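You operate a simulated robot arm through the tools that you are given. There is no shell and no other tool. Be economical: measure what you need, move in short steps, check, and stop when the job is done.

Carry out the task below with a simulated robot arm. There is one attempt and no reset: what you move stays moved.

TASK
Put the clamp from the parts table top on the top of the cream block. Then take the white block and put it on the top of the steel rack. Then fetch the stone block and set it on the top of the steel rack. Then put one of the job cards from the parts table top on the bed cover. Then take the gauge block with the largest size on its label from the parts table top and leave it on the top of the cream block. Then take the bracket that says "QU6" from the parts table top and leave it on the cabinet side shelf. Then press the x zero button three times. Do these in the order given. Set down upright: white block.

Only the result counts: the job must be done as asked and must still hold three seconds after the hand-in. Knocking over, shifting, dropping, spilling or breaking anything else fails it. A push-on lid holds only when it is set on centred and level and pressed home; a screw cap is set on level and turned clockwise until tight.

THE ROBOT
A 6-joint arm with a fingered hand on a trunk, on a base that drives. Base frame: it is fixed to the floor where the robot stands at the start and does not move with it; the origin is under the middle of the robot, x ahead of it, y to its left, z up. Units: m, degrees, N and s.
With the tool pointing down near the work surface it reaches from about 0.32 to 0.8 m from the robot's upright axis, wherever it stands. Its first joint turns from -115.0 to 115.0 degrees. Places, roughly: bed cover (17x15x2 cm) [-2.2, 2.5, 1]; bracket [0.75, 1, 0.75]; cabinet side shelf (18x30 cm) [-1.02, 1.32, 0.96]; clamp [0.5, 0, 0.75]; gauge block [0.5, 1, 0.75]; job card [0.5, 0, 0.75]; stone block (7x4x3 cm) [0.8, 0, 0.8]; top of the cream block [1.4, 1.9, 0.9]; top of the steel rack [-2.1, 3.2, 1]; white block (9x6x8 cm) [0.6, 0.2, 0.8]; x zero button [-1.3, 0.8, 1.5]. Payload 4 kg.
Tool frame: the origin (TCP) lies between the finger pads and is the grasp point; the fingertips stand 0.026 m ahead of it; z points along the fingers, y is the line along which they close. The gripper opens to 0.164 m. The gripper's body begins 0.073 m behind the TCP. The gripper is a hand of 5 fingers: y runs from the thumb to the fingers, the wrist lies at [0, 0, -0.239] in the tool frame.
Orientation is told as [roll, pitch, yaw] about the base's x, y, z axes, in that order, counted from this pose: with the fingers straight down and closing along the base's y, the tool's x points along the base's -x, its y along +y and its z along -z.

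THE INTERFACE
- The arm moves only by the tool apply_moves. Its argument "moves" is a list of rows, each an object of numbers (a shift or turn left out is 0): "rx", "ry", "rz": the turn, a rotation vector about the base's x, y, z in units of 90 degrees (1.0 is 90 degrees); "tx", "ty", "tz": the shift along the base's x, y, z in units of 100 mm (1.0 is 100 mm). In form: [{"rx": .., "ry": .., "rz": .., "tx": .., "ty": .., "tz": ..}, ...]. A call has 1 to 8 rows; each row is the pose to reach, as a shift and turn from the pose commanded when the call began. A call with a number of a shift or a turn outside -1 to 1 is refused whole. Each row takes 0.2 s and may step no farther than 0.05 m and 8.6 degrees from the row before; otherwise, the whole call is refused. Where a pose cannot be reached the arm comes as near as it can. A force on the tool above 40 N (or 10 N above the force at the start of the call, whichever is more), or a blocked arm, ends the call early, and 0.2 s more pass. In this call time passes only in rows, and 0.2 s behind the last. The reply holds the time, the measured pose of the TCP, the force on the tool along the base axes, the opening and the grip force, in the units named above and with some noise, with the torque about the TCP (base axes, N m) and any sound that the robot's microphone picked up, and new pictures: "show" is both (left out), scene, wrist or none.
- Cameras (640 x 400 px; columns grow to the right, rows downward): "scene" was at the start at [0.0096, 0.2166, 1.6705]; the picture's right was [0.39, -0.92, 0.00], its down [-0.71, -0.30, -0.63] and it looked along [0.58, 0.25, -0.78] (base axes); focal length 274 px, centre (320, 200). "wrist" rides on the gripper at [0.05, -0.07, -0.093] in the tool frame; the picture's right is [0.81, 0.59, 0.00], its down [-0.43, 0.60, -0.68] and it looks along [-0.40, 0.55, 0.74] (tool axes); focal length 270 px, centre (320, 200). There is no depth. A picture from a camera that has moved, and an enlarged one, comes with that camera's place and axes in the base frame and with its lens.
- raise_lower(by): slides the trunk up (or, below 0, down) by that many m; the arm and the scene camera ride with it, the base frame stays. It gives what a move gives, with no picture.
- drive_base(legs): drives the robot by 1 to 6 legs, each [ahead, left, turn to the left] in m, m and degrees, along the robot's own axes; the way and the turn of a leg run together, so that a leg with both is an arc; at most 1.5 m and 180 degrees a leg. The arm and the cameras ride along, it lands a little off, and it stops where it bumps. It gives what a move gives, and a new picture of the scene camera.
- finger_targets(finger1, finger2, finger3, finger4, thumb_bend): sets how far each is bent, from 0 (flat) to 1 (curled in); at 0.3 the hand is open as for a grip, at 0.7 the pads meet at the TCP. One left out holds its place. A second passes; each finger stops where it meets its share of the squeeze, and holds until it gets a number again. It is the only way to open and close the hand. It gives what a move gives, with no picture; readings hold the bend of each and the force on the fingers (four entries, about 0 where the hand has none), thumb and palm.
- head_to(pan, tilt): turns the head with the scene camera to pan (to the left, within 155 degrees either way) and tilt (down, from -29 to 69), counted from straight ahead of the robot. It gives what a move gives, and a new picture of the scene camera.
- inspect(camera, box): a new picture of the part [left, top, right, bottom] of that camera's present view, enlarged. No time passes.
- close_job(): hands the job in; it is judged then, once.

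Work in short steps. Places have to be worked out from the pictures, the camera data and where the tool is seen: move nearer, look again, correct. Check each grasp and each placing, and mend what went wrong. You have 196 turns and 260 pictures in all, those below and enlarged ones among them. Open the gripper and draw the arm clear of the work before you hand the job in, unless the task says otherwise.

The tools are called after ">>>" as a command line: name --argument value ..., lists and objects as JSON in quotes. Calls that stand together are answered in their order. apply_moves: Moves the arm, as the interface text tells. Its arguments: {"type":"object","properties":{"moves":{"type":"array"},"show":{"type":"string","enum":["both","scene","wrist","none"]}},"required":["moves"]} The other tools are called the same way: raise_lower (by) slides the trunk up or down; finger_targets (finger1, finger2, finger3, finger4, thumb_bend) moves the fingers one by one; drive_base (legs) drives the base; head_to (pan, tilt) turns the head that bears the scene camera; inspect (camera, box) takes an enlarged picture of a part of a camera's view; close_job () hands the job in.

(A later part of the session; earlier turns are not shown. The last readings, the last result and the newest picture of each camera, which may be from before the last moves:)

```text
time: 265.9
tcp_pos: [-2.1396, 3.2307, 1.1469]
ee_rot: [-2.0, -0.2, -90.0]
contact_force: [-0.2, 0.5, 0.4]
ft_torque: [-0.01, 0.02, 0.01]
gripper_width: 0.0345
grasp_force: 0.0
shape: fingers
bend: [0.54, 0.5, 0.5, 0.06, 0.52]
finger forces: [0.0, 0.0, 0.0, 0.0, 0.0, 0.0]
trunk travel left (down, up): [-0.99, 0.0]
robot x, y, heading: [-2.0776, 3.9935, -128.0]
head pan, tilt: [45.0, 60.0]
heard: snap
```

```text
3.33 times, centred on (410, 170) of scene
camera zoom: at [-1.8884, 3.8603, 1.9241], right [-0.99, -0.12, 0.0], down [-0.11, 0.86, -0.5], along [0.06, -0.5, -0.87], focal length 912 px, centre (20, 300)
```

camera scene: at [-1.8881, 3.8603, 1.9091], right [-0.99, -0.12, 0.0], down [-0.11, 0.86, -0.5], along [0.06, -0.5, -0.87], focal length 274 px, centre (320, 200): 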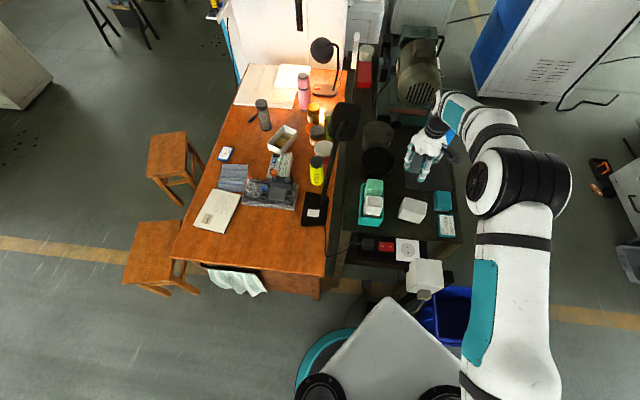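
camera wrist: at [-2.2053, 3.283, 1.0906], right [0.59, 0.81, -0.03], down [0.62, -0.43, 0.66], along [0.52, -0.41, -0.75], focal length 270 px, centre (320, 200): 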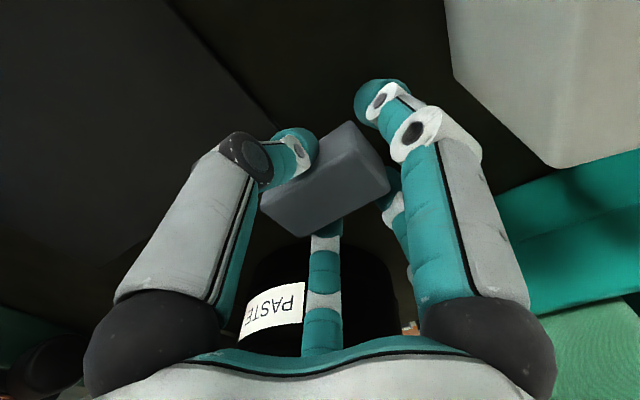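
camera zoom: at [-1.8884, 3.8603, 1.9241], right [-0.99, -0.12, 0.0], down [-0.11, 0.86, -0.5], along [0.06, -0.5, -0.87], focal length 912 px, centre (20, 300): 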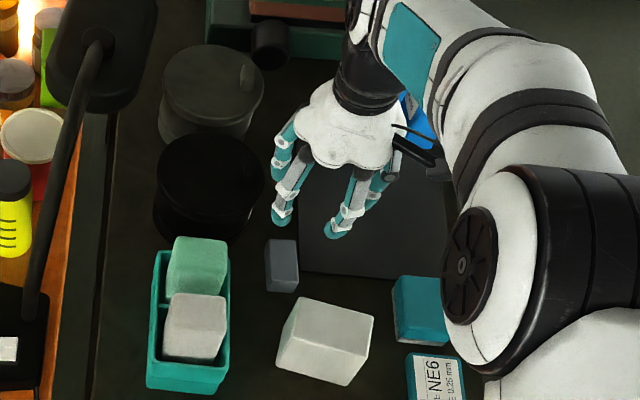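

The stone block lies on the rack. I raise the arm 5 cm, level it, and drive back to the table for a job card.

>>> apply_moves --moves '[{"tz": 0.25, "rx": 0.011}, {"tz": 0.5, "rx": 0.021}]' --show "none"

>>> drive_base --legs '[[0, 0, -52], [-0.87, -0.33, 0], [-1.45, 0, 0], [0, 0, -90], [0, 0, -90]]'

>>> drive_base --legs '[[0, -1.2, 0], [0, -1.0, 0]]'

```text
time: 266.5
tcp_pos: [-2.1387, 3.2311, 1.1961]
ee_rot: [-1.9, 1.7, -90.1]
contact_force: [-0.3, 0.3, -0.1]
ft_torque: [0.01, -0.01, -0.02]
gripper_width: 0.0348
grasp_force: 0.1
shape: fingers
bend: [0.54, 0.5, 0.5, 0.06, 0.52]
finger forces: [0.0, 0.0, 0.0, 0.0, 0.1, 0.0]
trunk travel left (down, up): [-0.99, 0.0]
robot x, y, heading: [-2.0818, 3.9929, -127.9]
head pan, tilt: [45.0, 60.0]
```

```text
time: 288.2
tcp_pos: [0.8597, 4.7824, 1.1963]
ee_rot: [-1.9, 1.8, 36.8]
contact_force: [0.1, -1.1, -0.6]
ft_torque: [-0.01, -0.04, 0.02]
gripper_width: 0.035
grasp_force: 0.0
shape: fingers
bend: [0.54, 0.5, 0.5, 0.06, 0.52]
finger forces: [0.0, 0.0, 0.1, 0.0, 0.1, 0.0]
trunk travel left (down, up): [-0.99, 0.0]
robot x, y, heading: [0.2155, 4.3717, -0.9]
head pan, tilt: [45.0, 60.0]
camera scene: at [0.2067, 4.6052, 1.9242], right [0.7, -0.72, 0.0], down [-0.62, -0.6, -0.5], along [0.36, 0.35, -0.87], focal length 274 px, centre (320, 200)
```

scene: 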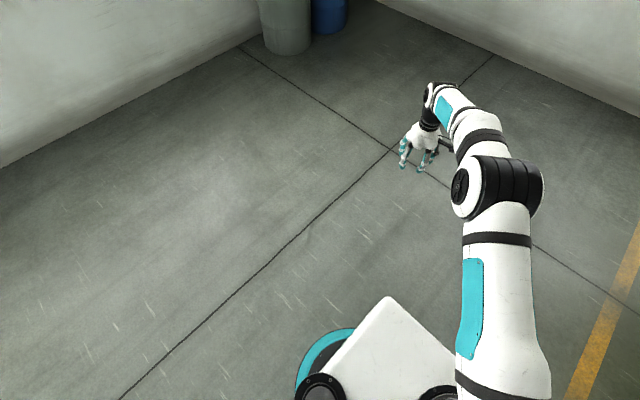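

```text
time: 299.1
tcp_pos: [0.83, 2.5844, 1.1969]
ee_rot: [-1.9, 1.7, 38.0]
contact_force: [0.3, -0.1, -0.1]
ft_torque: [0.03, 0.01, -0.02]
gripper_width: 0.0349
grasp_force: 0.1
shape: fingers
bend: [0.54, 0.5, 0.5, 0.06, 0.52]
finger forces: [0.0, 0.0, 0.0, 0.1, 0.0, 0.1]
trunk travel left (down, up): [-0.99, 0.0]
robot x, y, heading: [0.1927, 2.1578, 0.3]
head pan, tilt: [45.0, 60.0]
camera scene: at [0.1796, 2.3945, 1.9242], right [0.71, -0.71, 0.0], down [-0.61, -0.61, -0.5], along [0.35, 0.35, -0.87], focal length 274 px, centre (320, 200)
```

scene: 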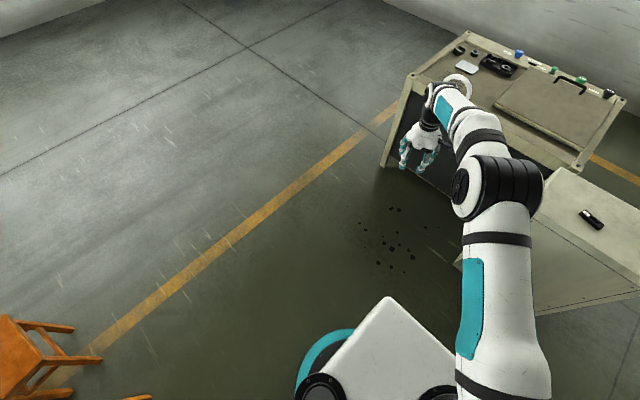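

Now to the green job card at about (0.535, −0.083): I stand at about (−0.1, −0.51).

>>> drive_base --legs '[[-0.3, -0.6, -0.3], [0, -1.05, 0], [0, -1.02, 0]]'

>>> apply_moves --moves '[{"rx": 0.028, "rz": 0.07}, {"rx": 0.028, "rz": 0.15}, {"rx": 0.028, "rz": 0.23}, {"rx": 0.028, "rz": 0.31}, {"rx": 0.028, "rz": 0.39}, {"rx": 0.028, "rz": 0.47}, {"rx": 0.028, "rz": 0.55}, {"rx": 0.028, "rz": 0.58}]' --show "none"

>>> raise_lower --by -0.15

>>> head_to --pan 20 --tilt 60

>>> inspect --camera "wrist" --box '[0, 0, 640, 400]'

```text
time: 312.8
tcp_pos: [0.5393, -0.0998, 1.1957]
ee_rot: [-1.9, 1.7, 38.2]
contact_force: [0.2, -0.2, -0.4]
ft_torque: [0.01, 0.02, -0.02]
gripper_width: 0.0349
grasp_force: 0.1
shape: fingers
bend: [0.54, 0.5, 0.5, 0.06, 0.52]
finger forces: [0.1, 0.0, 0.0, 0.0, 0.0, 0.0]
trunk travel left (down, up): [-0.99, 0.0]
robot x, y, heading: [-0.0977, -0.5273, 0.2]
head pan, tilt: [45.0, 60.0]
camera scene: at [-0.1104, -0.2921, 1.9242], right [0.71, -0.7, 0.0], down [-0.61, -0.62, -0.5], along [0.35, 0.36, -0.87], focal length 274 px, centre (320, 200)
```

scene: 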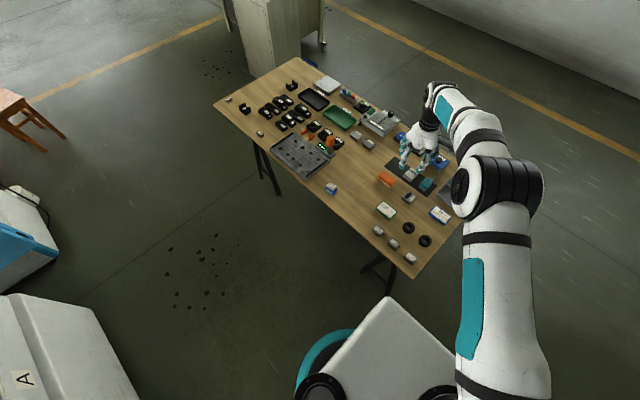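

```text
time: 314.6
tcp_pos: [0.5396, -0.1014, 1.1952]
ee_rot: [-0.7, -0.5, 90.5]
contact_force: [0.0, -1.1, -0.2]
ft_torque: [-0.02, -0.02, 0.0]
gripper_width: 0.0347
grasp_force: 0.1
shape: fingers
bend: [0.54, 0.5, 0.5, 0.06, 0.52]
finger forces: [0.1, 0.0, 0.1, 0.0, 0.0, 0.0]
trunk travel left (down, up): [-0.99, 0.0]
robot x, y, heading: [-0.0956, -0.5246, 0.3]
head pan, tilt: [45.0, 60.0]
```

```text
time: 316.3
tcp_pos: [0.5375, -0.1014, 1.0467]
ee_rot: [-0.8, -0.5, 90.4]
contact_force: [-0.2, -0.8, -0.3]
ft_torque: [0.01, -0.03, -0.01]
gripper_width: 0.0346
grasp_force: 0.0
shape: fingers
bend: [0.54, 0.5, 0.5, 0.06, 0.52]
finger forces: [0.0, 0.0, 0.0, 0.0, 0.1, 0.0]
trunk travel left (down, up): [-0.84, 0.15]
robot x, y, heading: [-0.0988, -0.5232, 0.4]
head pan, tilt: [45.0, 60.0]
```

```text
time: 317.2
tcp_pos: [0.5393, -0.0994, 1.0454]
ee_rot: [-0.7, -0.6, 90.4]
contact_force: [-0.6, -0.3, 0.8]
ft_torque: [0.01, 0.02, -0.01]
gripper_width: 0.0345
grasp_force: 0.0
shape: fingers
bend: [0.54, 0.5, 0.5, 0.06, 0.52]
finger forces: [0.0, 0.0, 0.0, 0.1, 0.1, 0.1]
trunk travel left (down, up): [-0.84, 0.15]
robot x, y, heading: [-0.098, -0.5275, 0.3]
head pan, tilt: [20.0, 60.0]
camera scene: at [-0.0948, -0.3158, 1.7742], right [0.35, -0.94, 0.0], down [-0.81, -0.3, -0.5], along [0.47, 0.17, -0.87], focal length 274 px, centre (320, 200)
```

scene: 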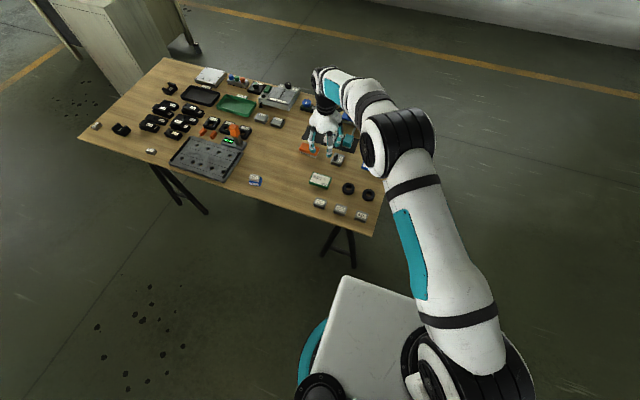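

```text
1.00 times, centred on (320, 200) of wrist (not enlarged: the box is as wide or as high as the picture)
camera zoom: at [0.6067, -0.1511, 1.1394], right [-0.58, -0.81, -0.02], down [-0.61, 0.42, 0.67], along [-0.54, 0.4, -0.74], focal length 270 px, centre (320, 200)
```

zoom: 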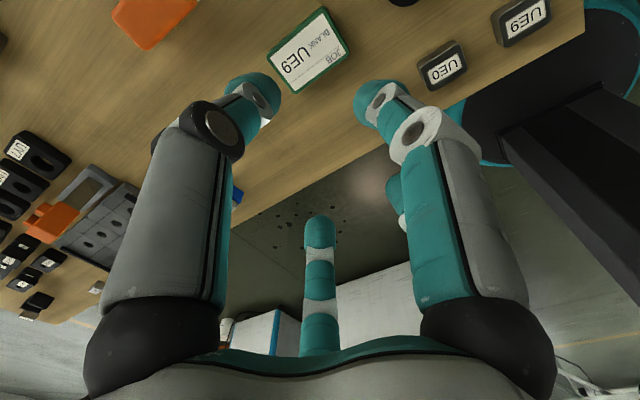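

>>> inspect --camera "wrist" --box '[230, 0, 390, 110]'

>>> inspect --camera "scene" --box '[270, 130, 390, 220]'

```text
3.64 times, centred on (310, 55) of wrist
camera zoom: at [0.6067, -0.1511, 1.1394], right [-0.58, -0.81, -0.02], down [-0.61, 0.42, 0.67], along [-0.54, 0.4, -0.74], focal length 983 px, centre (356, 727)
```

zoom: 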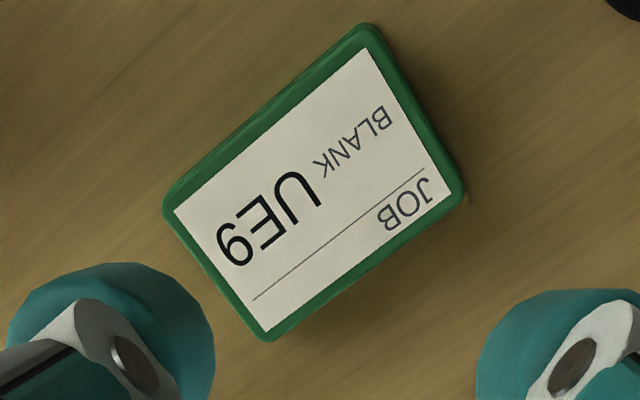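

```text
4.44 times, centred on (330, 175) of scene
camera zoom: at [-0.0948, -0.3158, 1.7742], right [0.35, -0.94, 0.0], down [-0.81, -0.3, -0.5], along [0.47, 0.17, -0.87], focal length 1216 px, centre (276, 311)
```

zoom: 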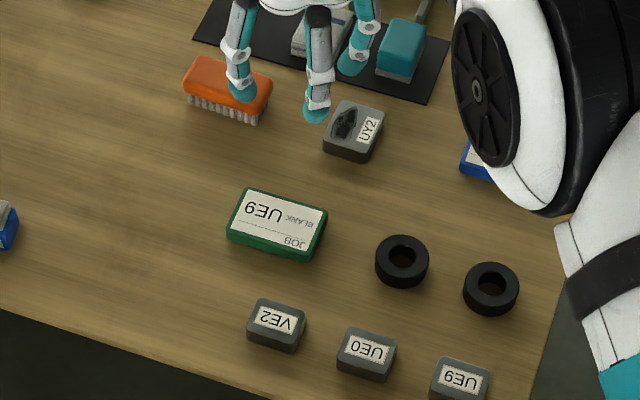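

Card centre ≈ (0.544, −0.083), 5.7 cm wide along x. I align, shape the fingers, lower in two steps.

>>> finger_targets --finger1 0.4 --finger2 0.44 --finger3 0.44 --finger4 0.4 --thumb_bend 0.42

>>> apply_moves --moves '[{"tx": 0.05, "ty": 0.17, "rx": -0.005, "ry": 0.008}]' --show "none"

>>> raise_lower --by -0.2

>>> inspect --camera "wrist" --box '[0, 0, 640, 400]'

>>> inspect --camera "scene" --box '[270, 100, 390, 190]'

```text
time: 318.2
tcp_pos: [0.5385, -0.1013, 1.047]
ee_rot: [-0.8, -0.6, 90.4]
contact_force: [-0.5, 0.0, 0.3]
ft_torque: [0.01, 0.03, 0.02]
gripper_width: 0.0642
grasp_force: 0.0
shape: fingers
bend: [0.4, 0.44, 0.44, 0.4, 0.42]
finger forces: [0.0, 0.0, 0.0, 0.0, 0.0, 0.1]
trunk travel left (down, up): [-0.84, 0.15]
robot x, y, heading: [-0.0981, -0.5238, 0.3]
head pan, tilt: [20.0, 60.0]
```

```text
time: 318.6
tcp_pos: [0.5427, -0.0826, 1.0461]
ee_rot: [-0.2, 0.0, 90.4]
contact_force: [-0.2, -0.3, 0.8]
ft_torque: [-0.03, 0.04, 0.0]
gripper_width: 0.064
grasp_force: 0.0
shape: fingers
bend: [0.4, 0.44, 0.44, 0.4, 0.42]
finger forces: [0.0, 0.0, 0.1, 0.0, 0.0, 0.1]
trunk travel left (down, up): [-0.84, 0.15]
robot x, y, heading: [-0.0926, -0.5284, 0.4]
head pan, tilt: [20.0, 60.0]
```

```text
time: 320.8
tcp_pos: [0.5434, -0.0839, 0.8461]
ee_rot: [-0.1, -0.1, 90.3]
contact_force: [0.3, 0.4, 0.6]
ft_torque: [0.02, -0.05, -0.05]
gripper_width: 0.0642
grasp_force: 0.0
shape: fingers
bend: [0.4, 0.44, 0.44, 0.4, 0.42]
finger forces: [0.0, 0.0, 0.0, 0.1, 0.0, 0.1]
trunk travel left (down, up): [-0.64, 0.35]
robot x, y, heading: [-0.0986, -0.5222, 0.4]
head pan, tilt: [20.0, 60.0]
```

```text
1.00 times, centred on (320, 200) of wrist (not enlarged: the box is as wide or as high as the picture)
camera zoom: at [0.612, -0.133, 0.9389], right [-0.58, -0.81, 0.0], down [-0.6, 0.43, 0.68], along [-0.55, 0.4, -0.74], focal length 270 px, centre (320, 200)
```

zoom: 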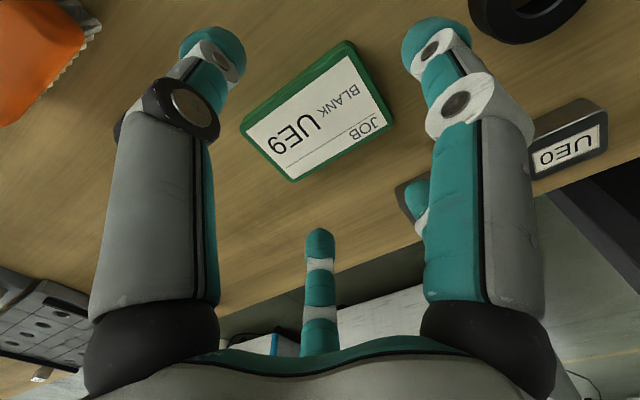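

```text
4.44 times, centred on (330, 145) of scene
camera zoom: at [-0.0949, -0.316, 1.5742], right [0.35, -0.94, 0.0], down [-0.81, -0.3, -0.5], along [0.47, 0.17, -0.87], focal length 1216 px, centre (276, 444)
```

zoom: 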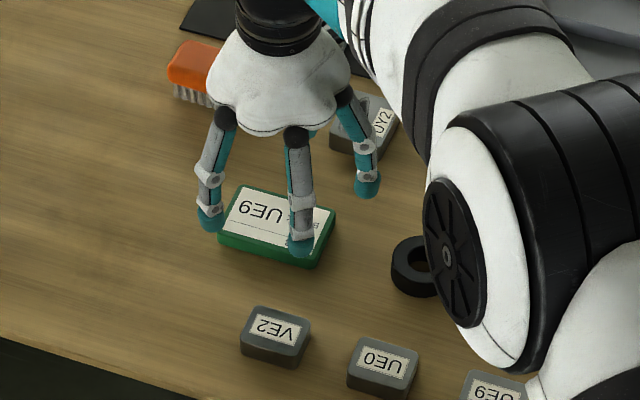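

Well aligned. I lower 0.047 m and close.

>>> raise_lower --by -0.047

>>> finger_targets --finger2 0.75 --finger3 0.75 --thumb_bend 0.75

>>> raise_lower --by 0.1

>>> inspect --camera "wrist" --box '[0, 0, 640, 400]'

```text
time: 321.7
tcp_pos: [0.5427, -0.0845, 0.7988]
ee_rot: [-0.2, -0.2, 90.4]
contact_force: [0.6, 0.0, -0.1]
ft_torque: [-0.01, -0.04, 0.04]
gripper_width: 0.0642
grasp_force: 0.1
shape: fingers
bend: [0.4, 0.44, 0.44, 0.4, 0.42]
finger forces: [0.1, 0.0, 0.0, 0.0, 0.0, 0.0]
trunk travel left (down, up): [-0.593, 0.397]
robot x, y, heading: [-0.0955, -0.5254, 0.5]
head pan, tilt: [20.0, 60.0]
```

```text
time: 322.7
tcp_pos: [0.5437, -0.0846, 0.7978]
ee_rot: [-0.1, -0.1, 90.4]
contact_force: [1.6, 0.1, 3.9]
ft_torque: [-0.02, 0.07, -0.01]
gripper_width: 0.0524
grasp_force: 18.6
shape: fingers
bend: [0.4, 0.55, 0.55, 0.4, 0.59]
finger forces: [0.1, 9.2, 9.1, 0.0, 19.4, 0.0]
trunk travel left (down, up): [-0.593, 0.397]
robot x, y, heading: [-0.0946, -0.5247, 0.4]
head pan, tilt: [20.0, 60.0]
```

```text
time: 324.0
tcp_pos: [0.5423, -0.084, 0.8978]
ee_rot: [-0.1, 0.0, 90.3]
contact_force: [-0.9, 0.2, -0.9]
ft_torque: [0.0, -0.01, 0.01]
gripper_width: 0.0522
grasp_force: 18.5
shape: fingers
bend: [0.4, 0.55, 0.55, 0.4, 0.59]
finger forces: [0.1, 9.3, 9.3, 0.0, 18.6, 0.1]
trunk travel left (down, up): [-0.693, 0.297]
robot x, y, heading: [-0.0982, -0.5243, 0.1]
head pan, tilt: [20.0, 60.0]
```

```text
1.00 times, centred on (320, 200) of wrist (not enlarged: the box is as wide or as high as the picture)
camera zoom: at [0.6122, -0.1329, 0.9915], right [-0.58, -0.81, 0.0], down [-0.6, 0.43, 0.68], along [-0.55, 0.39, -0.74], focal length 270 px, centre (320, 200)
```

zoom: 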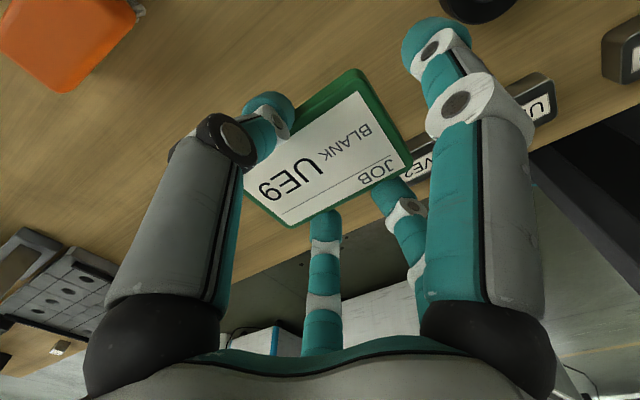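

Card is held (18.6 N). I raise fully and drive round to the rack's far (−x) side, keeping heading 0.

>>> raise_lower --by 0.29

>>> drive_base --legs '[[0, 1.0, 0], [0, 1.07, 0], [0.3, 0.6, 0], [0, 1.1, 0], [0, 1.05, 0]]'

>>> drive_base --legs '[[-1.45, 0, 0], [-1.45, 0, 0], [-0.6, 0, 0]]'

>>> head_to --pan -40 --tilt 35

```text
time: 326.9
tcp_pos: [0.5443, -0.0836, 1.1885]
ee_rot: [0.0, -0.1, 90.4]
contact_force: [0.8, -0.2, -0.6]
ft_torque: [0.02, 0.01, 0.02]
gripper_width: 0.0526
grasp_force: 18.3
shape: fingers
bend: [0.4, 0.55, 0.55, 0.4, 0.59]
finger forces: [0.0, 9.2, 9.4, 0.0, 18.6, 0.1]
trunk travel left (down, up): [-0.983, 0.007]
robot x, y, heading: [-0.096, -0.5263, 0.2]
head pan, tilt: [20.0, 60.0]
```

```text
time: 350.7
tcp_pos: [0.8312, 4.7142, 1.1873]
ee_rot: [-0.1, -0.1, 90.0]
contact_force: [-0.8, -0.2, -0.8]
ft_torque: [-0.06, -0.01, -0.02]
gripper_width: 0.0523
grasp_force: 18.4
shape: fingers
bend: [0.4, 0.55, 0.55, 0.4, 0.59]
finger forces: [0.0, 9.3, 9.3, 0.0, 18.7, 0.0]
trunk travel left (down, up): [-0.983, 0.007]
robot x, y, heading: [0.1888, 4.2777, -0.1]
head pan, tilt: [20.0, 60.0]
camera scene: at [0.1908, 4.4882, 1.9171], right [0.34, -0.94, 0.0], down [-0.81, -0.29, -0.5], along [0.47, 0.17, -0.87], focal length 274 px, centre (320, 200)
```

scene: 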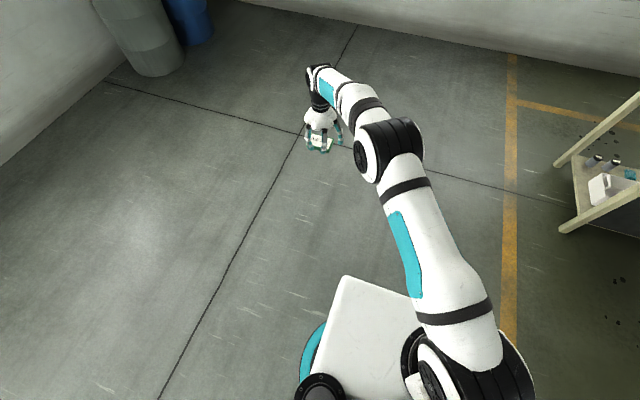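

```text
time: 367.6
tcp_pos: [-2.6459, 4.7763, 1.1882]
ee_rot: [-0.1, -0.1, 88.3]
contact_force: [0.3, 0.7, -0.7]
ft_torque: [0.01, -0.01, -0.02]
gripper_width: 0.0524
grasp_force: 18.3
shape: fingers
bend: [0.4, 0.55, 0.55, 0.4, 0.59]
finger forces: [0.0, 9.2, 9.4, 0.0, 18.5, 0.0]
trunk travel left (down, up): [-0.983, 0.007]
robot x, y, heading: [-3.3, 4.3611, -1.5]
head pan, tilt: [20.0, 60.0]
camera scene: at [-3.2922, 4.5678, 1.9172], right [0.31, -0.95, 0.0], down [-0.82, -0.27, -0.5], along [0.48, 0.16, -0.87], focal length 274 px, centre (320, 200)
```

scene: 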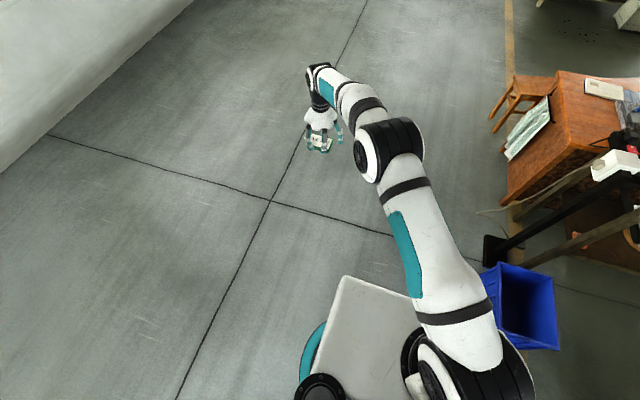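

```text
time: 368.9
tcp_pos: [-2.6461, 4.7756, 1.1884]
ee_rot: [-0.1, -0.1, 88.2]
contact_force: [-0.4, 0.0, -0.5]
ft_torque: [-0.01, -0.01, 0.01]
gripper_width: 0.0524
grasp_force: 18.4
shape: fingers
bend: [0.4, 0.55, 0.55, 0.4, 0.59]
finger forces: [0.0, 9.3, 9.3, 0.1, 18.6, 0.1]
trunk travel left (down, up): [-0.983, 0.007]
robot x, y, heading: [-3.2985, 4.3587, -1.8]
head pan, tilt: [-40.0, 35.0]
camera scene: at [-3.2892, 4.4884, 1.9515], right [-0.67, -0.75, 0.0], down [-0.43, 0.38, -0.82], along [0.61, -0.55, -0.57], focal length 274 px, centre (320, 200)
```

scene: 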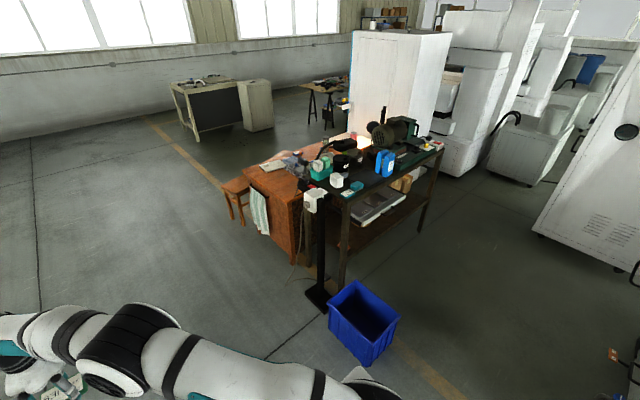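

Clear space along the rack's far side. I strafe right 1.75 m and look at the machine.

>>> drive_base --legs '[[0, -0.9, 1.8], [0, -0.85, 0]]'

>>> head_to --pan 0 --tilt 45

```text
time: 377.7
tcp_pos: [-2.6759, 3.046, 1.1887]
ee_rot: [-0.1, -0.1, 89.1]
contact_force: [0.6, -0.3, 0.1]
ft_torque: [0.0, -0.02, -0.01]
gripper_width: 0.0524
grasp_force: 18.5
shape: fingers
bend: [0.4, 0.55, 0.55, 0.4, 0.59]
finger forces: [0.0, 9.3, 9.3, 0.0, 18.6, 0.1]
trunk travel left (down, up): [-0.983, 0.007]
robot x, y, heading: [-3.3256, 2.6161, -0.9]
head pan, tilt: [-40.0, 35.0]
camera scene: at [-3.3145, 2.7468, 1.9515], right [-0.65, -0.76, 0.0], down [-0.43, 0.38, -0.82], along [0.62, -0.54, -0.57], focal length 274 px, centre (320, 200)
```

scene: 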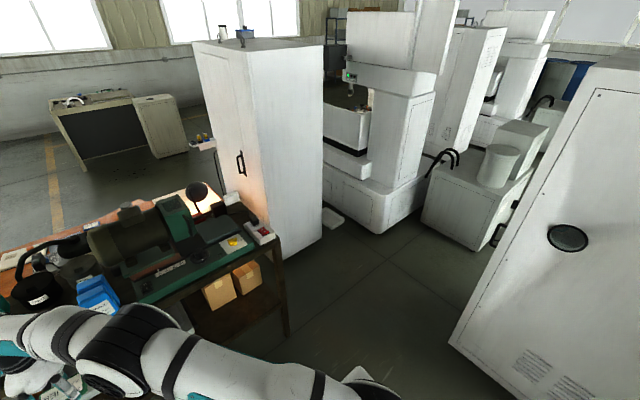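

```text
time: 378.8
tcp_pos: [-2.6757, 3.0455, 1.1881]
ee_rot: [-0.2, 0.0, 89.1]
contact_force: [0.2, 0.6, -0.4]
ft_torque: [-0.03, -0.02, 0.0]
gripper_width: 0.0524
grasp_force: 18.6
shape: fingers
bend: [0.4, 0.55, 0.55, 0.4, 0.59]
finger forces: [0.1, 9.4, 9.3, 0.0, 18.6, 0.1]
trunk travel left (down, up): [-0.983, 0.007]
robot x, y, heading: [-3.3212, 2.6147, -0.7]
head pan, tilt: [0.0, 45.0]
camera scene: at [-3.2998, 2.8036, 1.9367], right [-0.02, -1.0, 0.0], down [-0.71, 0.01, -0.71], along [0.71, -0.01, -0.71], focal length 274 px, centre (320, 200)
```

scene: 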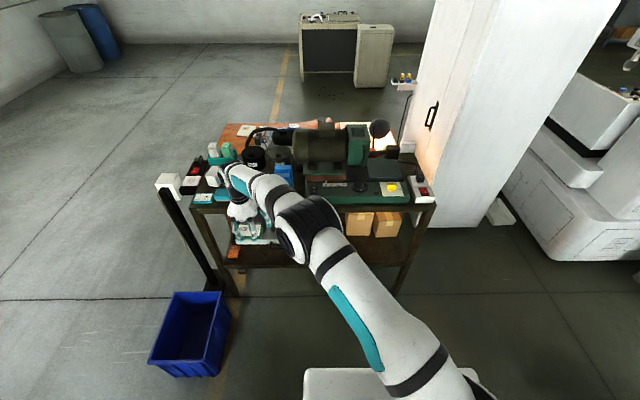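

>>> inspect --camera "scene" --box '[290, 100, 450, 220]'

>>> inspect --camera "scene" --box '[180, 120, 300, 210]'

```text
3.33 times, centred on (370, 160) of scene
camera zoom: at [-3.2998, 2.8036, 1.9367], right [-0.02, -1.0, 0.0], down [-0.71, 0.01, -0.71], along [0.71, -0.01, -0.71], focal length 912 px, centre (153, 333)
```

zoom: 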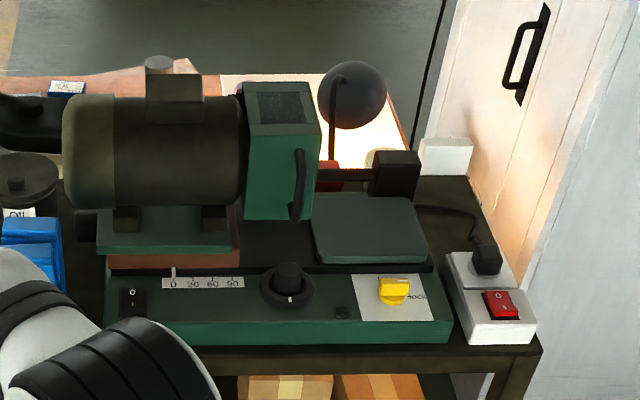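

```text
4.44 times, centred on (240, 165) of scene
camera zoom: at [-3.2998, 2.8036, 1.9367], right [-0.02, -1.0, 0.0], down [-0.71, 0.01, -0.71], along [0.71, -0.01, -0.71], focal length 1216 px, centre (676, 356)
```

zoom: 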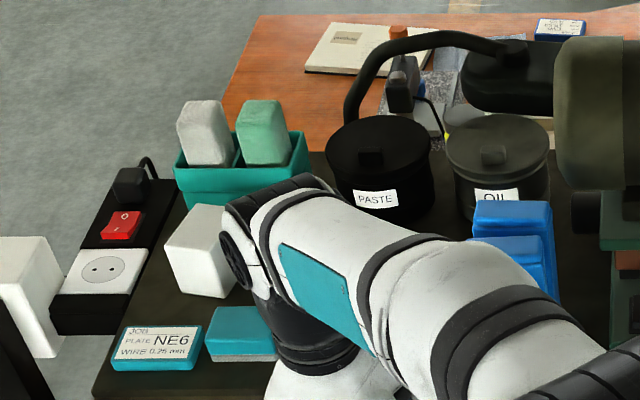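

The grey-green plate at about (−2.16, 2.44, 1.02) beside the headstock is the bed cover. I move to bring the card in over it, keeping clear of the headstock (y>2.52).

>>> drive_base --legs '[[0, -0.66, 0.7], [0.35, 0, 0]]'

>>> head_to --pan 25 --tilt 50

>>> inspect --camera "wrist" --box '[0, 0, 640, 400]'

```text
time: 384.3
tcp_pos: [-2.3389, 2.4091, 1.1884]
ee_rot: [-0.2, 0.0, 90.5]
contact_force: [0.2, 0.1, 0.1]
ft_torque: [0.02, 0.01, 0.01]
gripper_width: 0.0521
grasp_force: 18.5
shape: fingers
bend: [0.4, 0.55, 0.55, 0.4, 0.59]
finger forces: [0.0, 9.4, 9.4, 0.1, 18.6, 0.1]
trunk travel left (down, up): [-0.983, 0.007]
robot x, y, heading: [-2.9768, 1.9659, 0.5]
head pan, tilt: [0.0, 45.0]
camera scene: at [-2.9568, 2.1532, 1.9367], right [0.01, -1.0, 0.0], down [-0.71, -0.01, -0.71], along [0.71, 0.01, -0.71], focal length 274 px, centre (320, 200)
```

scene: 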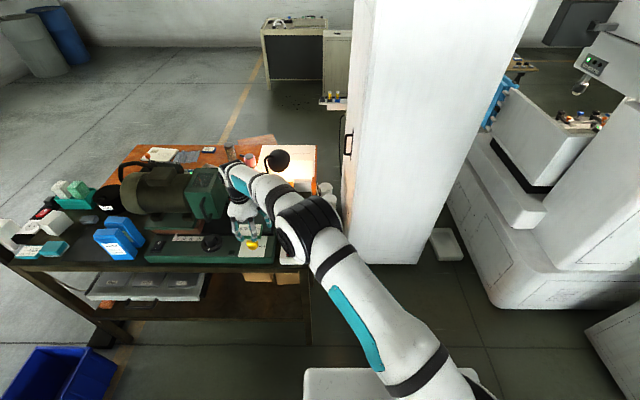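

```text
time: 385.2
tcp_pos: [-2.3389, 2.4089, 1.1887]
ee_rot: [-0.1, -0.1, 90.6]
contact_force: [-0.5, -0.1, -0.9]
ft_torque: [0.01, 0.03, 0.03]
gripper_width: 0.0523
grasp_force: 19.1
shape: fingers
bend: [0.4, 0.55, 0.55, 0.4, 0.59]
finger forces: [0.1, 9.3, 9.3, 0.0, 18.6, 0.1]
trunk travel left (down, up): [-0.983, 0.007]
robot x, y, heading: [-2.9759, 1.9653, 0.4]
head pan, tilt: [25.0, 50.0]
camera scene: at [-2.9695, 2.1855, 1.9298], right [0.43, -0.9, 0.0], down [-0.69, -0.33, -0.64], along [0.58, 0.28, -0.77], focal length 274 px, centre (320, 200)
```

scene: 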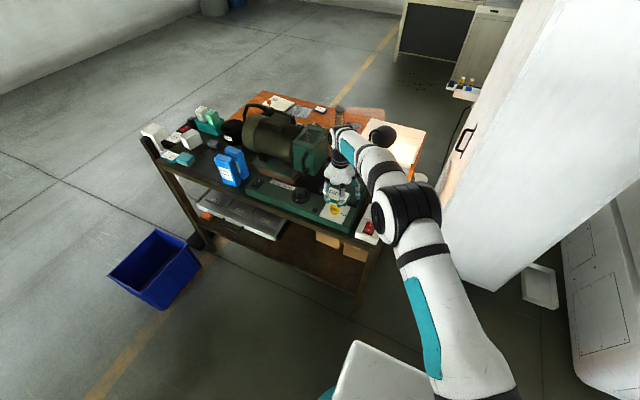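

```text
1.00 times, centred on (320, 200) of wrist (not enlarged: the box is as wide or as high as the picture)
camera zoom: at [-2.2702, 2.3605, 1.2817], right [-0.58, -0.81, 0.0], down [-0.6, 0.43, 0.68], along [-0.55, 0.39, -0.74], focal length 270 px, centre (320, 200)
```

zoom: 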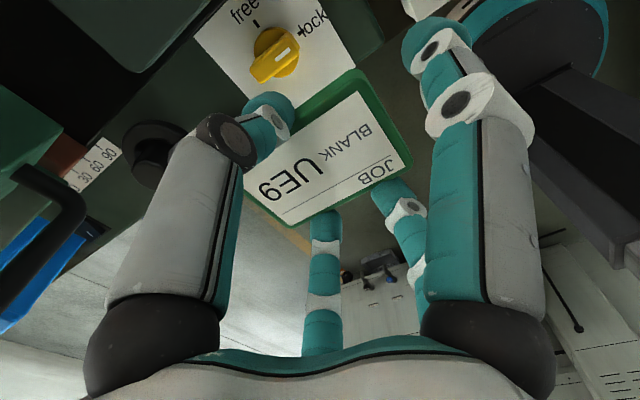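

I drive 0.15 m further ahead and look down at the cover.

>>> drive_base --legs '[[0.15, 0, 0]]'

>>> inspect --camera "scene" --box '[240, 90, 420, 230]'

>>> inspect --camera "wrist" --box '[0, 0, 640, 400]'

```text
time: 386.6
tcp_pos: [-2.1889, 2.4116, 1.1871]
ee_rot: [-0.1, -0.1, 90.6]
contact_force: [0.4, -0.8, -0.1]
ft_torque: [-0.01, 0.02, 0.01]
gripper_width: 0.0525
grasp_force: 18.6
shape: fingers
bend: [0.4, 0.55, 0.55, 0.4, 0.59]
finger forces: [0.1, 9.3, 9.3, 0.0, 18.6, 0.0]
trunk travel left (down, up): [-0.983, 0.007]
robot x, y, heading: [-2.8277, 1.9686, 0.4]
head pan, tilt: [25.0, 50.0]
camera scene: at [-2.8185, 2.1868, 1.9297], right [0.43, -0.9, 0.0], down [-0.69, -0.33, -0.64], along [0.58, 0.28, -0.77], focal length 274 px, centre (320, 200)
```

scene: 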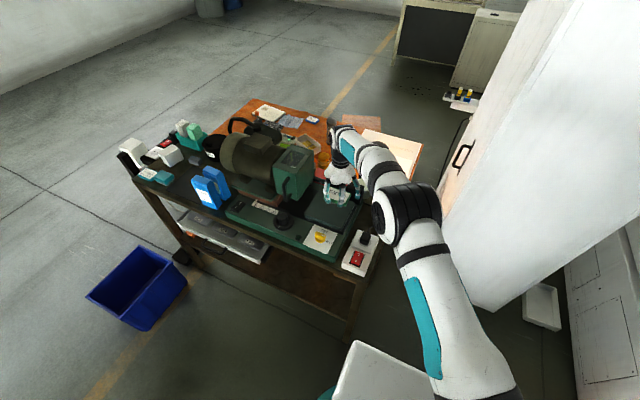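

```text
2.86 times, centred on (330, 160) of scene
camera zoom: at [-2.8185, 2.1868, 1.9297], right [0.43, -0.9, 0.0], down [-0.69, -0.33, -0.64], along [0.58, 0.28, -0.77], focal length 781 px, centre (291, 314)
```

zoom: 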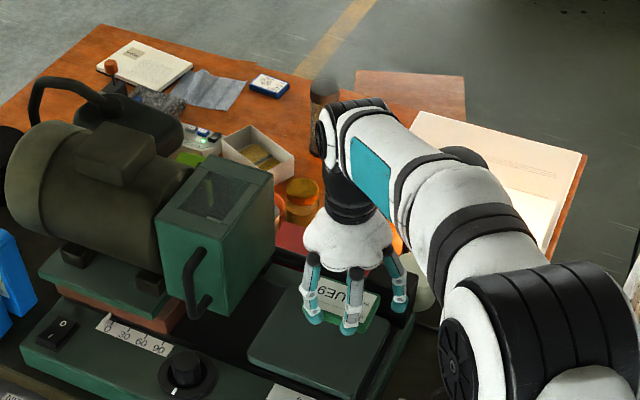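

```text
1.00 times, centred on (320, 200) of wrist (not enlarged: the box is as wide or as high as the picture)
camera zoom: at [-2.1199, 2.3622, 1.2811], right [-0.58, -0.81, 0.0], down [-0.6, 0.43, 0.68], along [-0.55, 0.39, -0.74], focal length 270 px, centre (320, 200)
```

zoom: 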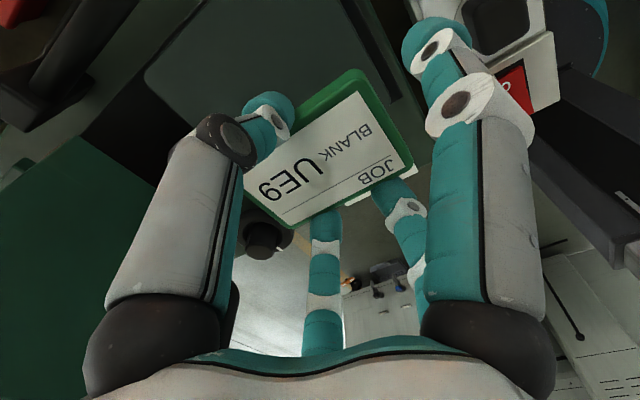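

The cover spans about x −2.23…−2.08, y 2.37…2.54. I shift (+20, +28 mm) over its middle and lower 8 cm.

>>> apply_moves --moves '[{"tx": 0.1, "ty": 0.14}, {"tx": 0.2, "ty": 0.28}]' --show "none"

>>> raise_lower --by -0.08

>>> inspect --camera "scene" --box '[260, 100, 420, 220]'

>>> inspect --camera "wrist" --box '[0, 0, 640, 400]'

```text
time: 387.1
tcp_pos: [-2.1689, 2.4409, 1.1894]
ee_rot: [-0.1, 0.0, 90.6]
contact_force: [0.3, 0.6, 0.4]
ft_torque: [0.01, -0.02, 0.01]
gripper_width: 0.0523
grasp_force: 18.5
shape: fingers
bend: [0.4, 0.55, 0.55, 0.4, 0.6]
finger forces: [0.0, 9.2, 9.2, 0.0, 18.4, 0.0]
trunk travel left (down, up): [-0.983, 0.007]
robot x, y, heading: [-2.8291, 1.9665, 0.5]
head pan, tilt: [25.0, 50.0]
```

```text
time: 388.3
tcp_pos: [-2.1691, 2.439, 1.1094]
ee_rot: [-0.2, -0.1, 90.6]
contact_force: [0.5, 0.0, -0.3]
ft_torque: [0.04, -0.02, 0.03]
gripper_width: 0.0522
grasp_force: 18.6
shape: fingers
bend: [0.4, 0.55, 0.55, 0.4, 0.6]
finger forces: [0.0, 9.2, 9.2, 0.0, 18.4, 0.0]
trunk travel left (down, up): [-0.903, 0.087]
robot x, y, heading: [-2.8274, 1.9664, 0.4]
head pan, tilt: [25.0, 50.0]
```

```text
3.33 times, centred on (340, 160) of scene
camera zoom: at [-2.8203, 2.1866, 1.8498], right [0.43, -0.9, 0.0], down [-0.69, -0.33, -0.64], along [0.58, 0.28, -0.77], focal length 912 px, centre (253, 333)
```

zoom: 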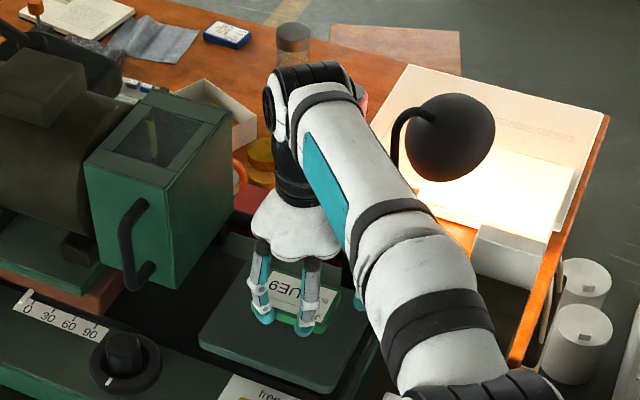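

```text
1.00 times, centred on (320, 200) of wrist (not enlarged: the box is as wide or as high as the picture)
camera zoom: at [-2.1009, 2.3896, 1.2024], right [-0.58, -0.81, 0.0], down [-0.6, 0.43, 0.68], along [-0.55, 0.39, -0.74], focal length 270 px, centre (320, 200)
```

zoom: 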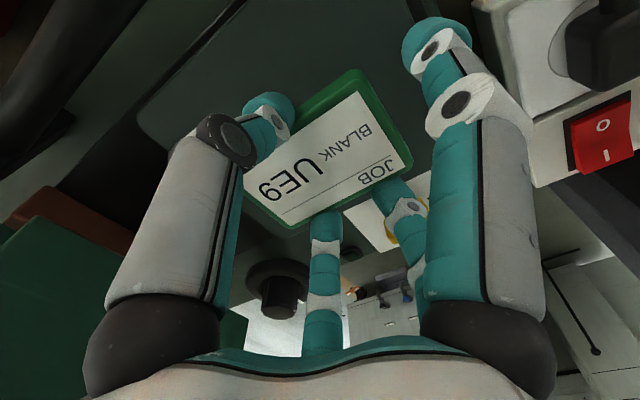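

Over the cover. I tuck fingers 1 and 4 slightly and lower slowly.

>>> finger_targets --finger1 0.45 --finger4 0.45

>>> apply_moves --moves '[{"tz": -0.1}, {"tz": -0.18}, {"tz": -0.26}, {"tz": -0.32}, {"tz": -0.37}, {"tz": -0.42}, {"tz": -0.47}, {"tz": -0.52}]' --show "wrist"

```text
time: 389.3
tcp_pos: [-2.1706, 2.4391, 1.1082]
ee_rot: [-0.1, -0.1, 90.6]
contact_force: [-0.5, 0.8, -0.9]
ft_torque: [0.0, 0.03, 0.0]
gripper_width: 0.044
grasp_force: 18.7
shape: fingers
bend: [0.45, 0.55, 0.55, 0.45, 0.6]
finger forces: [0.0, 9.2, 9.2, 0.0, 18.4, 0.0]
trunk travel left (down, up): [-0.903, 0.087]
robot x, y, heading: [-2.8299, 1.9699, 0.6]
head pan, tilt: [25.0, 50.0]
```

```text
time: 390.8
tcp_pos: [-2.1683, 2.439, 1.079]
ee_rot: [-1.0, -0.6, 90.5]
contact_force: [-2.4, -3.4, 18.1]
ft_torque: [-0.29, 0.55, -0.03]
gripper_width: 0.0435
grasp_force: 21.9
shape: fingers
bend: [0.45, 0.54, 0.54, 0.45, 0.62]
finger forces: [0.0, 14.5, 10.8, 0.0, 17.9, 0.0]
trunk travel left (down, up): [-0.903, 0.087]
robot x, y, heading: [-2.8288, 1.9676, 0.4]
head pan, tilt: [25.0, 50.0]
stopped in row 7: the force on the tool passed its limit at 45 N (the readings are from after the stop); the commanded pose is now the measured one
camera wrist: at [-2.1007, 2.389, 1.1718], right [-0.58, -0.81, -0.02], down [-0.61, 0.42, 0.67], along [-0.54, 0.4, -0.74], focal length 270 px, centre (320, 200)
```

wrist: 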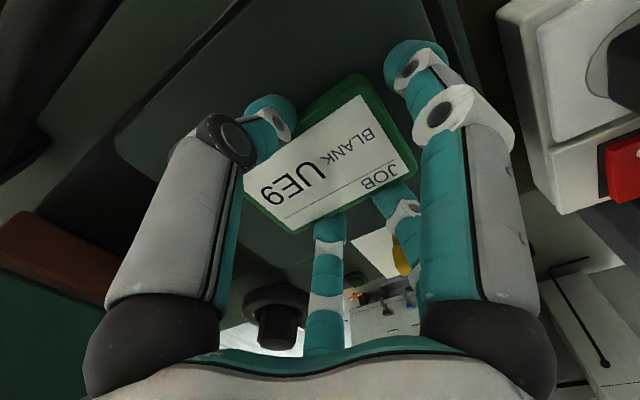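

Contact at TCP 1.079. I ease up 1–2 mm, open and rise.

>>> apply_moves --moves '[{"tz": 0.02}]' --show "none"

>>> finger_targets --finger2 0.46 --finger3 0.46 --thumb_bend 0.47

>>> raise_lower --by 0.09

>>> apply_moves --moves '[{"tz": 0.3}, {"tz": 0.6}]' --show "none"

>>> inspect --camera "scene" --box '[260, 100, 420, 220]'

>>> inspect --camera "wrist" --box '[0, 0, 640, 400]'

```text
time: 391.2
tcp_pos: [-2.1696, 2.4384, 1.0775]
ee_rot: [-0.9, -0.6, 90.7]
contact_force: [1.3, -1.3, 16.1]
ft_torque: [-0.09, 0.21, -0.01]
gripper_width: 0.0436
grasp_force: 21.5
shape: fingers
bend: [0.45, 0.54, 0.54, 0.45, 0.62]
finger forces: [0.0, 12.7, 9.3, 0.1, 20.7, 0.0]
trunk travel left (down, up): [-0.903, 0.087]
robot x, y, heading: [-2.8286, 1.9699, 0.6]
head pan, tilt: [25.0, 50.0]
```

```text
time: 392.2
tcp_pos: [-2.1703, 2.4402, 1.0778]
ee_rot: [-0.7, -0.5, 90.6]
contact_force: [1.7, 4.3, 14.4]
ft_torque: [-0.23, 0.5, -0.15]
gripper_width: 0.0522
grasp_force: 7.5
shape: fingers
bend: [0.45, 0.5, 0.46, 0.45, 0.47]
finger forces: [0.1, 13.1, 1.6, 0.1, 0.0, 0.1]
trunk travel left (down, up): [-0.903, 0.087]
robot x, y, heading: [-2.8255, 1.9691, 0.5]
head pan, tilt: [25.0, 50.0]
```

```text
time: 393.4
tcp_pos: [-2.1687, 2.4383, 1.164]
ee_rot: [-0.7, -0.3, 90.5]
contact_force: [0.3, 0.3, 0.5]
ft_torque: [-0.03, -0.03, 0.0]
gripper_width: 0.0525
grasp_force: 0.0
shape: fingers
bend: [0.45, 0.46, 0.46, 0.45, 0.47]
finger forces: [0.0, 0.1, 0.0, 0.0, 0.1, 0.0]
out of reach, approached as far as the arm can: row 1
trunk travel left (down, up): [-0.99, 0.0]
robot x, y, heading: [-2.8293, 1.9662, 0.4]
head pan, tilt: [25.0, 50.0]
```

```text
time: 394.0
tcp_pos: [-2.1695, 2.4396, 1.2199]
ee_rot: [-0.7, -0.4, 90.6]
contact_force: [0.1, -0.3, 0.0]
ft_torque: [-0.02, 0.01, -0.02]
gripper_width: 0.0524
grasp_force: 0.0
shape: fingers
bend: [0.45, 0.46, 0.46, 0.45, 0.47]
finger forces: [0.0, 0.0, 0.0, 0.1, 0.1, 0.0]
trunk travel left (down, up): [-0.99, 0.0]
robot x, y, heading: [-2.8294, 1.9637, 0.6]
head pan, tilt: [25.0, 50.0]
```

```text
3.33 times, centred on (340, 160) of scene
camera zoom: at [-2.82, 2.1868, 1.9367], right [0.43, -0.9, 0.0], down [-0.69, -0.33, -0.64], along [0.58, 0.28, -0.77], focal length 912 px, centre (253, 333)
```

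zoom: 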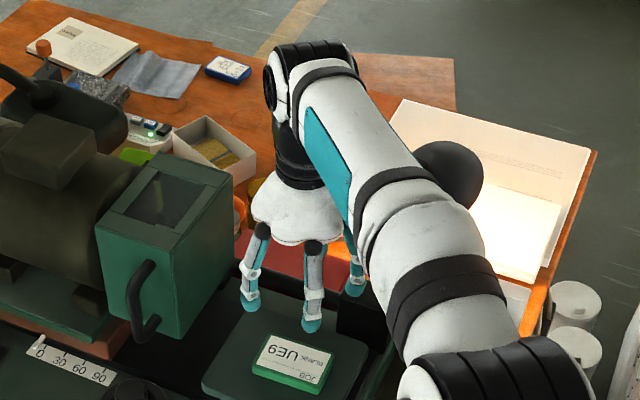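

```text
1.00 times, centred on (320, 200) of wrist (not enlarged: the box is as wide or as high as the picture)
camera zoom: at [-2.1011, 2.3896, 1.3131], right [-0.58, -0.81, -0.01], down [-0.61, 0.42, 0.67], along [-0.54, 0.4, -0.74], focal length 270 px, centre (320, 200)
```

zoom: 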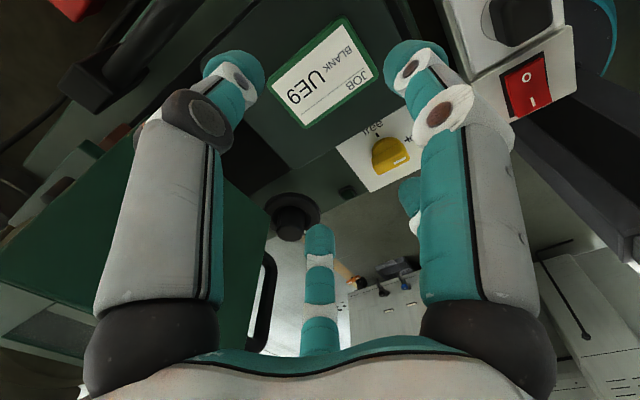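

The card lies on the bed cover. Next the gauge block: I retract the arm and drive back to the table's left end.

>>> drive_base --legs '[[-0.48, 0, 0], [0, 0.9, 0], [0, 0.85, 0], [0, 0.62, 0], [1.45, 0, 0], [1.45, 0, 0]]'

>>> apply_moves --moves '[{"tx": -0.5}, {"tx": -1.0}]' --show "none"

```text
time: 422.1
tcp_pos: [0.238, 4.8127, 1.2184]
ee_rot: [-0.7, -0.5, 89.3]
contact_force: [0.1, 0.7, 1.0]
ft_torque: [0.0, -0.02, -0.01]
gripper_width: 0.0523
grasp_force: 0.1
shape: fingers
bend: [0.45, 0.46, 0.46, 0.45, 0.47]
finger forces: [0.1, 0.1, 0.1, 0.0, 0.1, 0.1]
trunk travel left (down, up): [-0.99, 0.0]
robot x, y, heading: [-0.4316, 4.355, -0.8]
head pan, tilt: [25.0, 50.0]
camera scene: at [-0.4182, 4.5736, 1.9368], right [0.41, -0.91, 0.0], down [-0.7, -0.31, -0.64], along [0.59, 0.26, -0.77], focal length 274 px, centre (320, 200)
```

scene: 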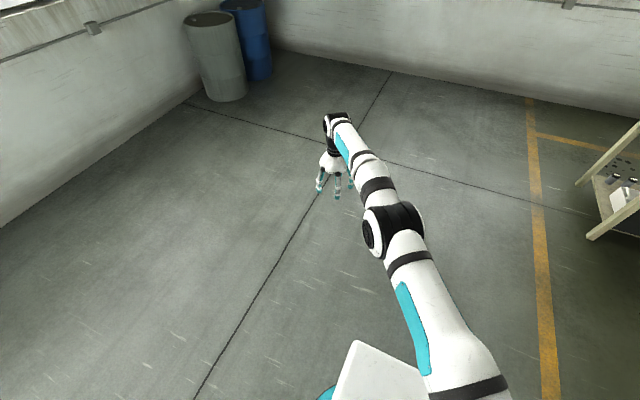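

```text
time: 422.7
tcp_pos: [0.1356, 4.8142, 1.2221]
ee_rot: [-0.9, -0.6, 89.4]
contact_force: [-0.1, -0.5, -0.4]
ft_torque: [-0.01, 0.04, -0.01]
gripper_width: 0.0524
grasp_force: 0.1
shape: fingers
bend: [0.45, 0.46, 0.46, 0.45, 0.47]
finger forces: [0.1, 0.1, 0.1, 0.0, 0.0, 0.0]
trunk travel left (down, up): [-0.99, 0.0]
robot x, y, heading: [-0.4317, 4.3509, -0.8]
head pan, tilt: [25.0, 50.0]
```

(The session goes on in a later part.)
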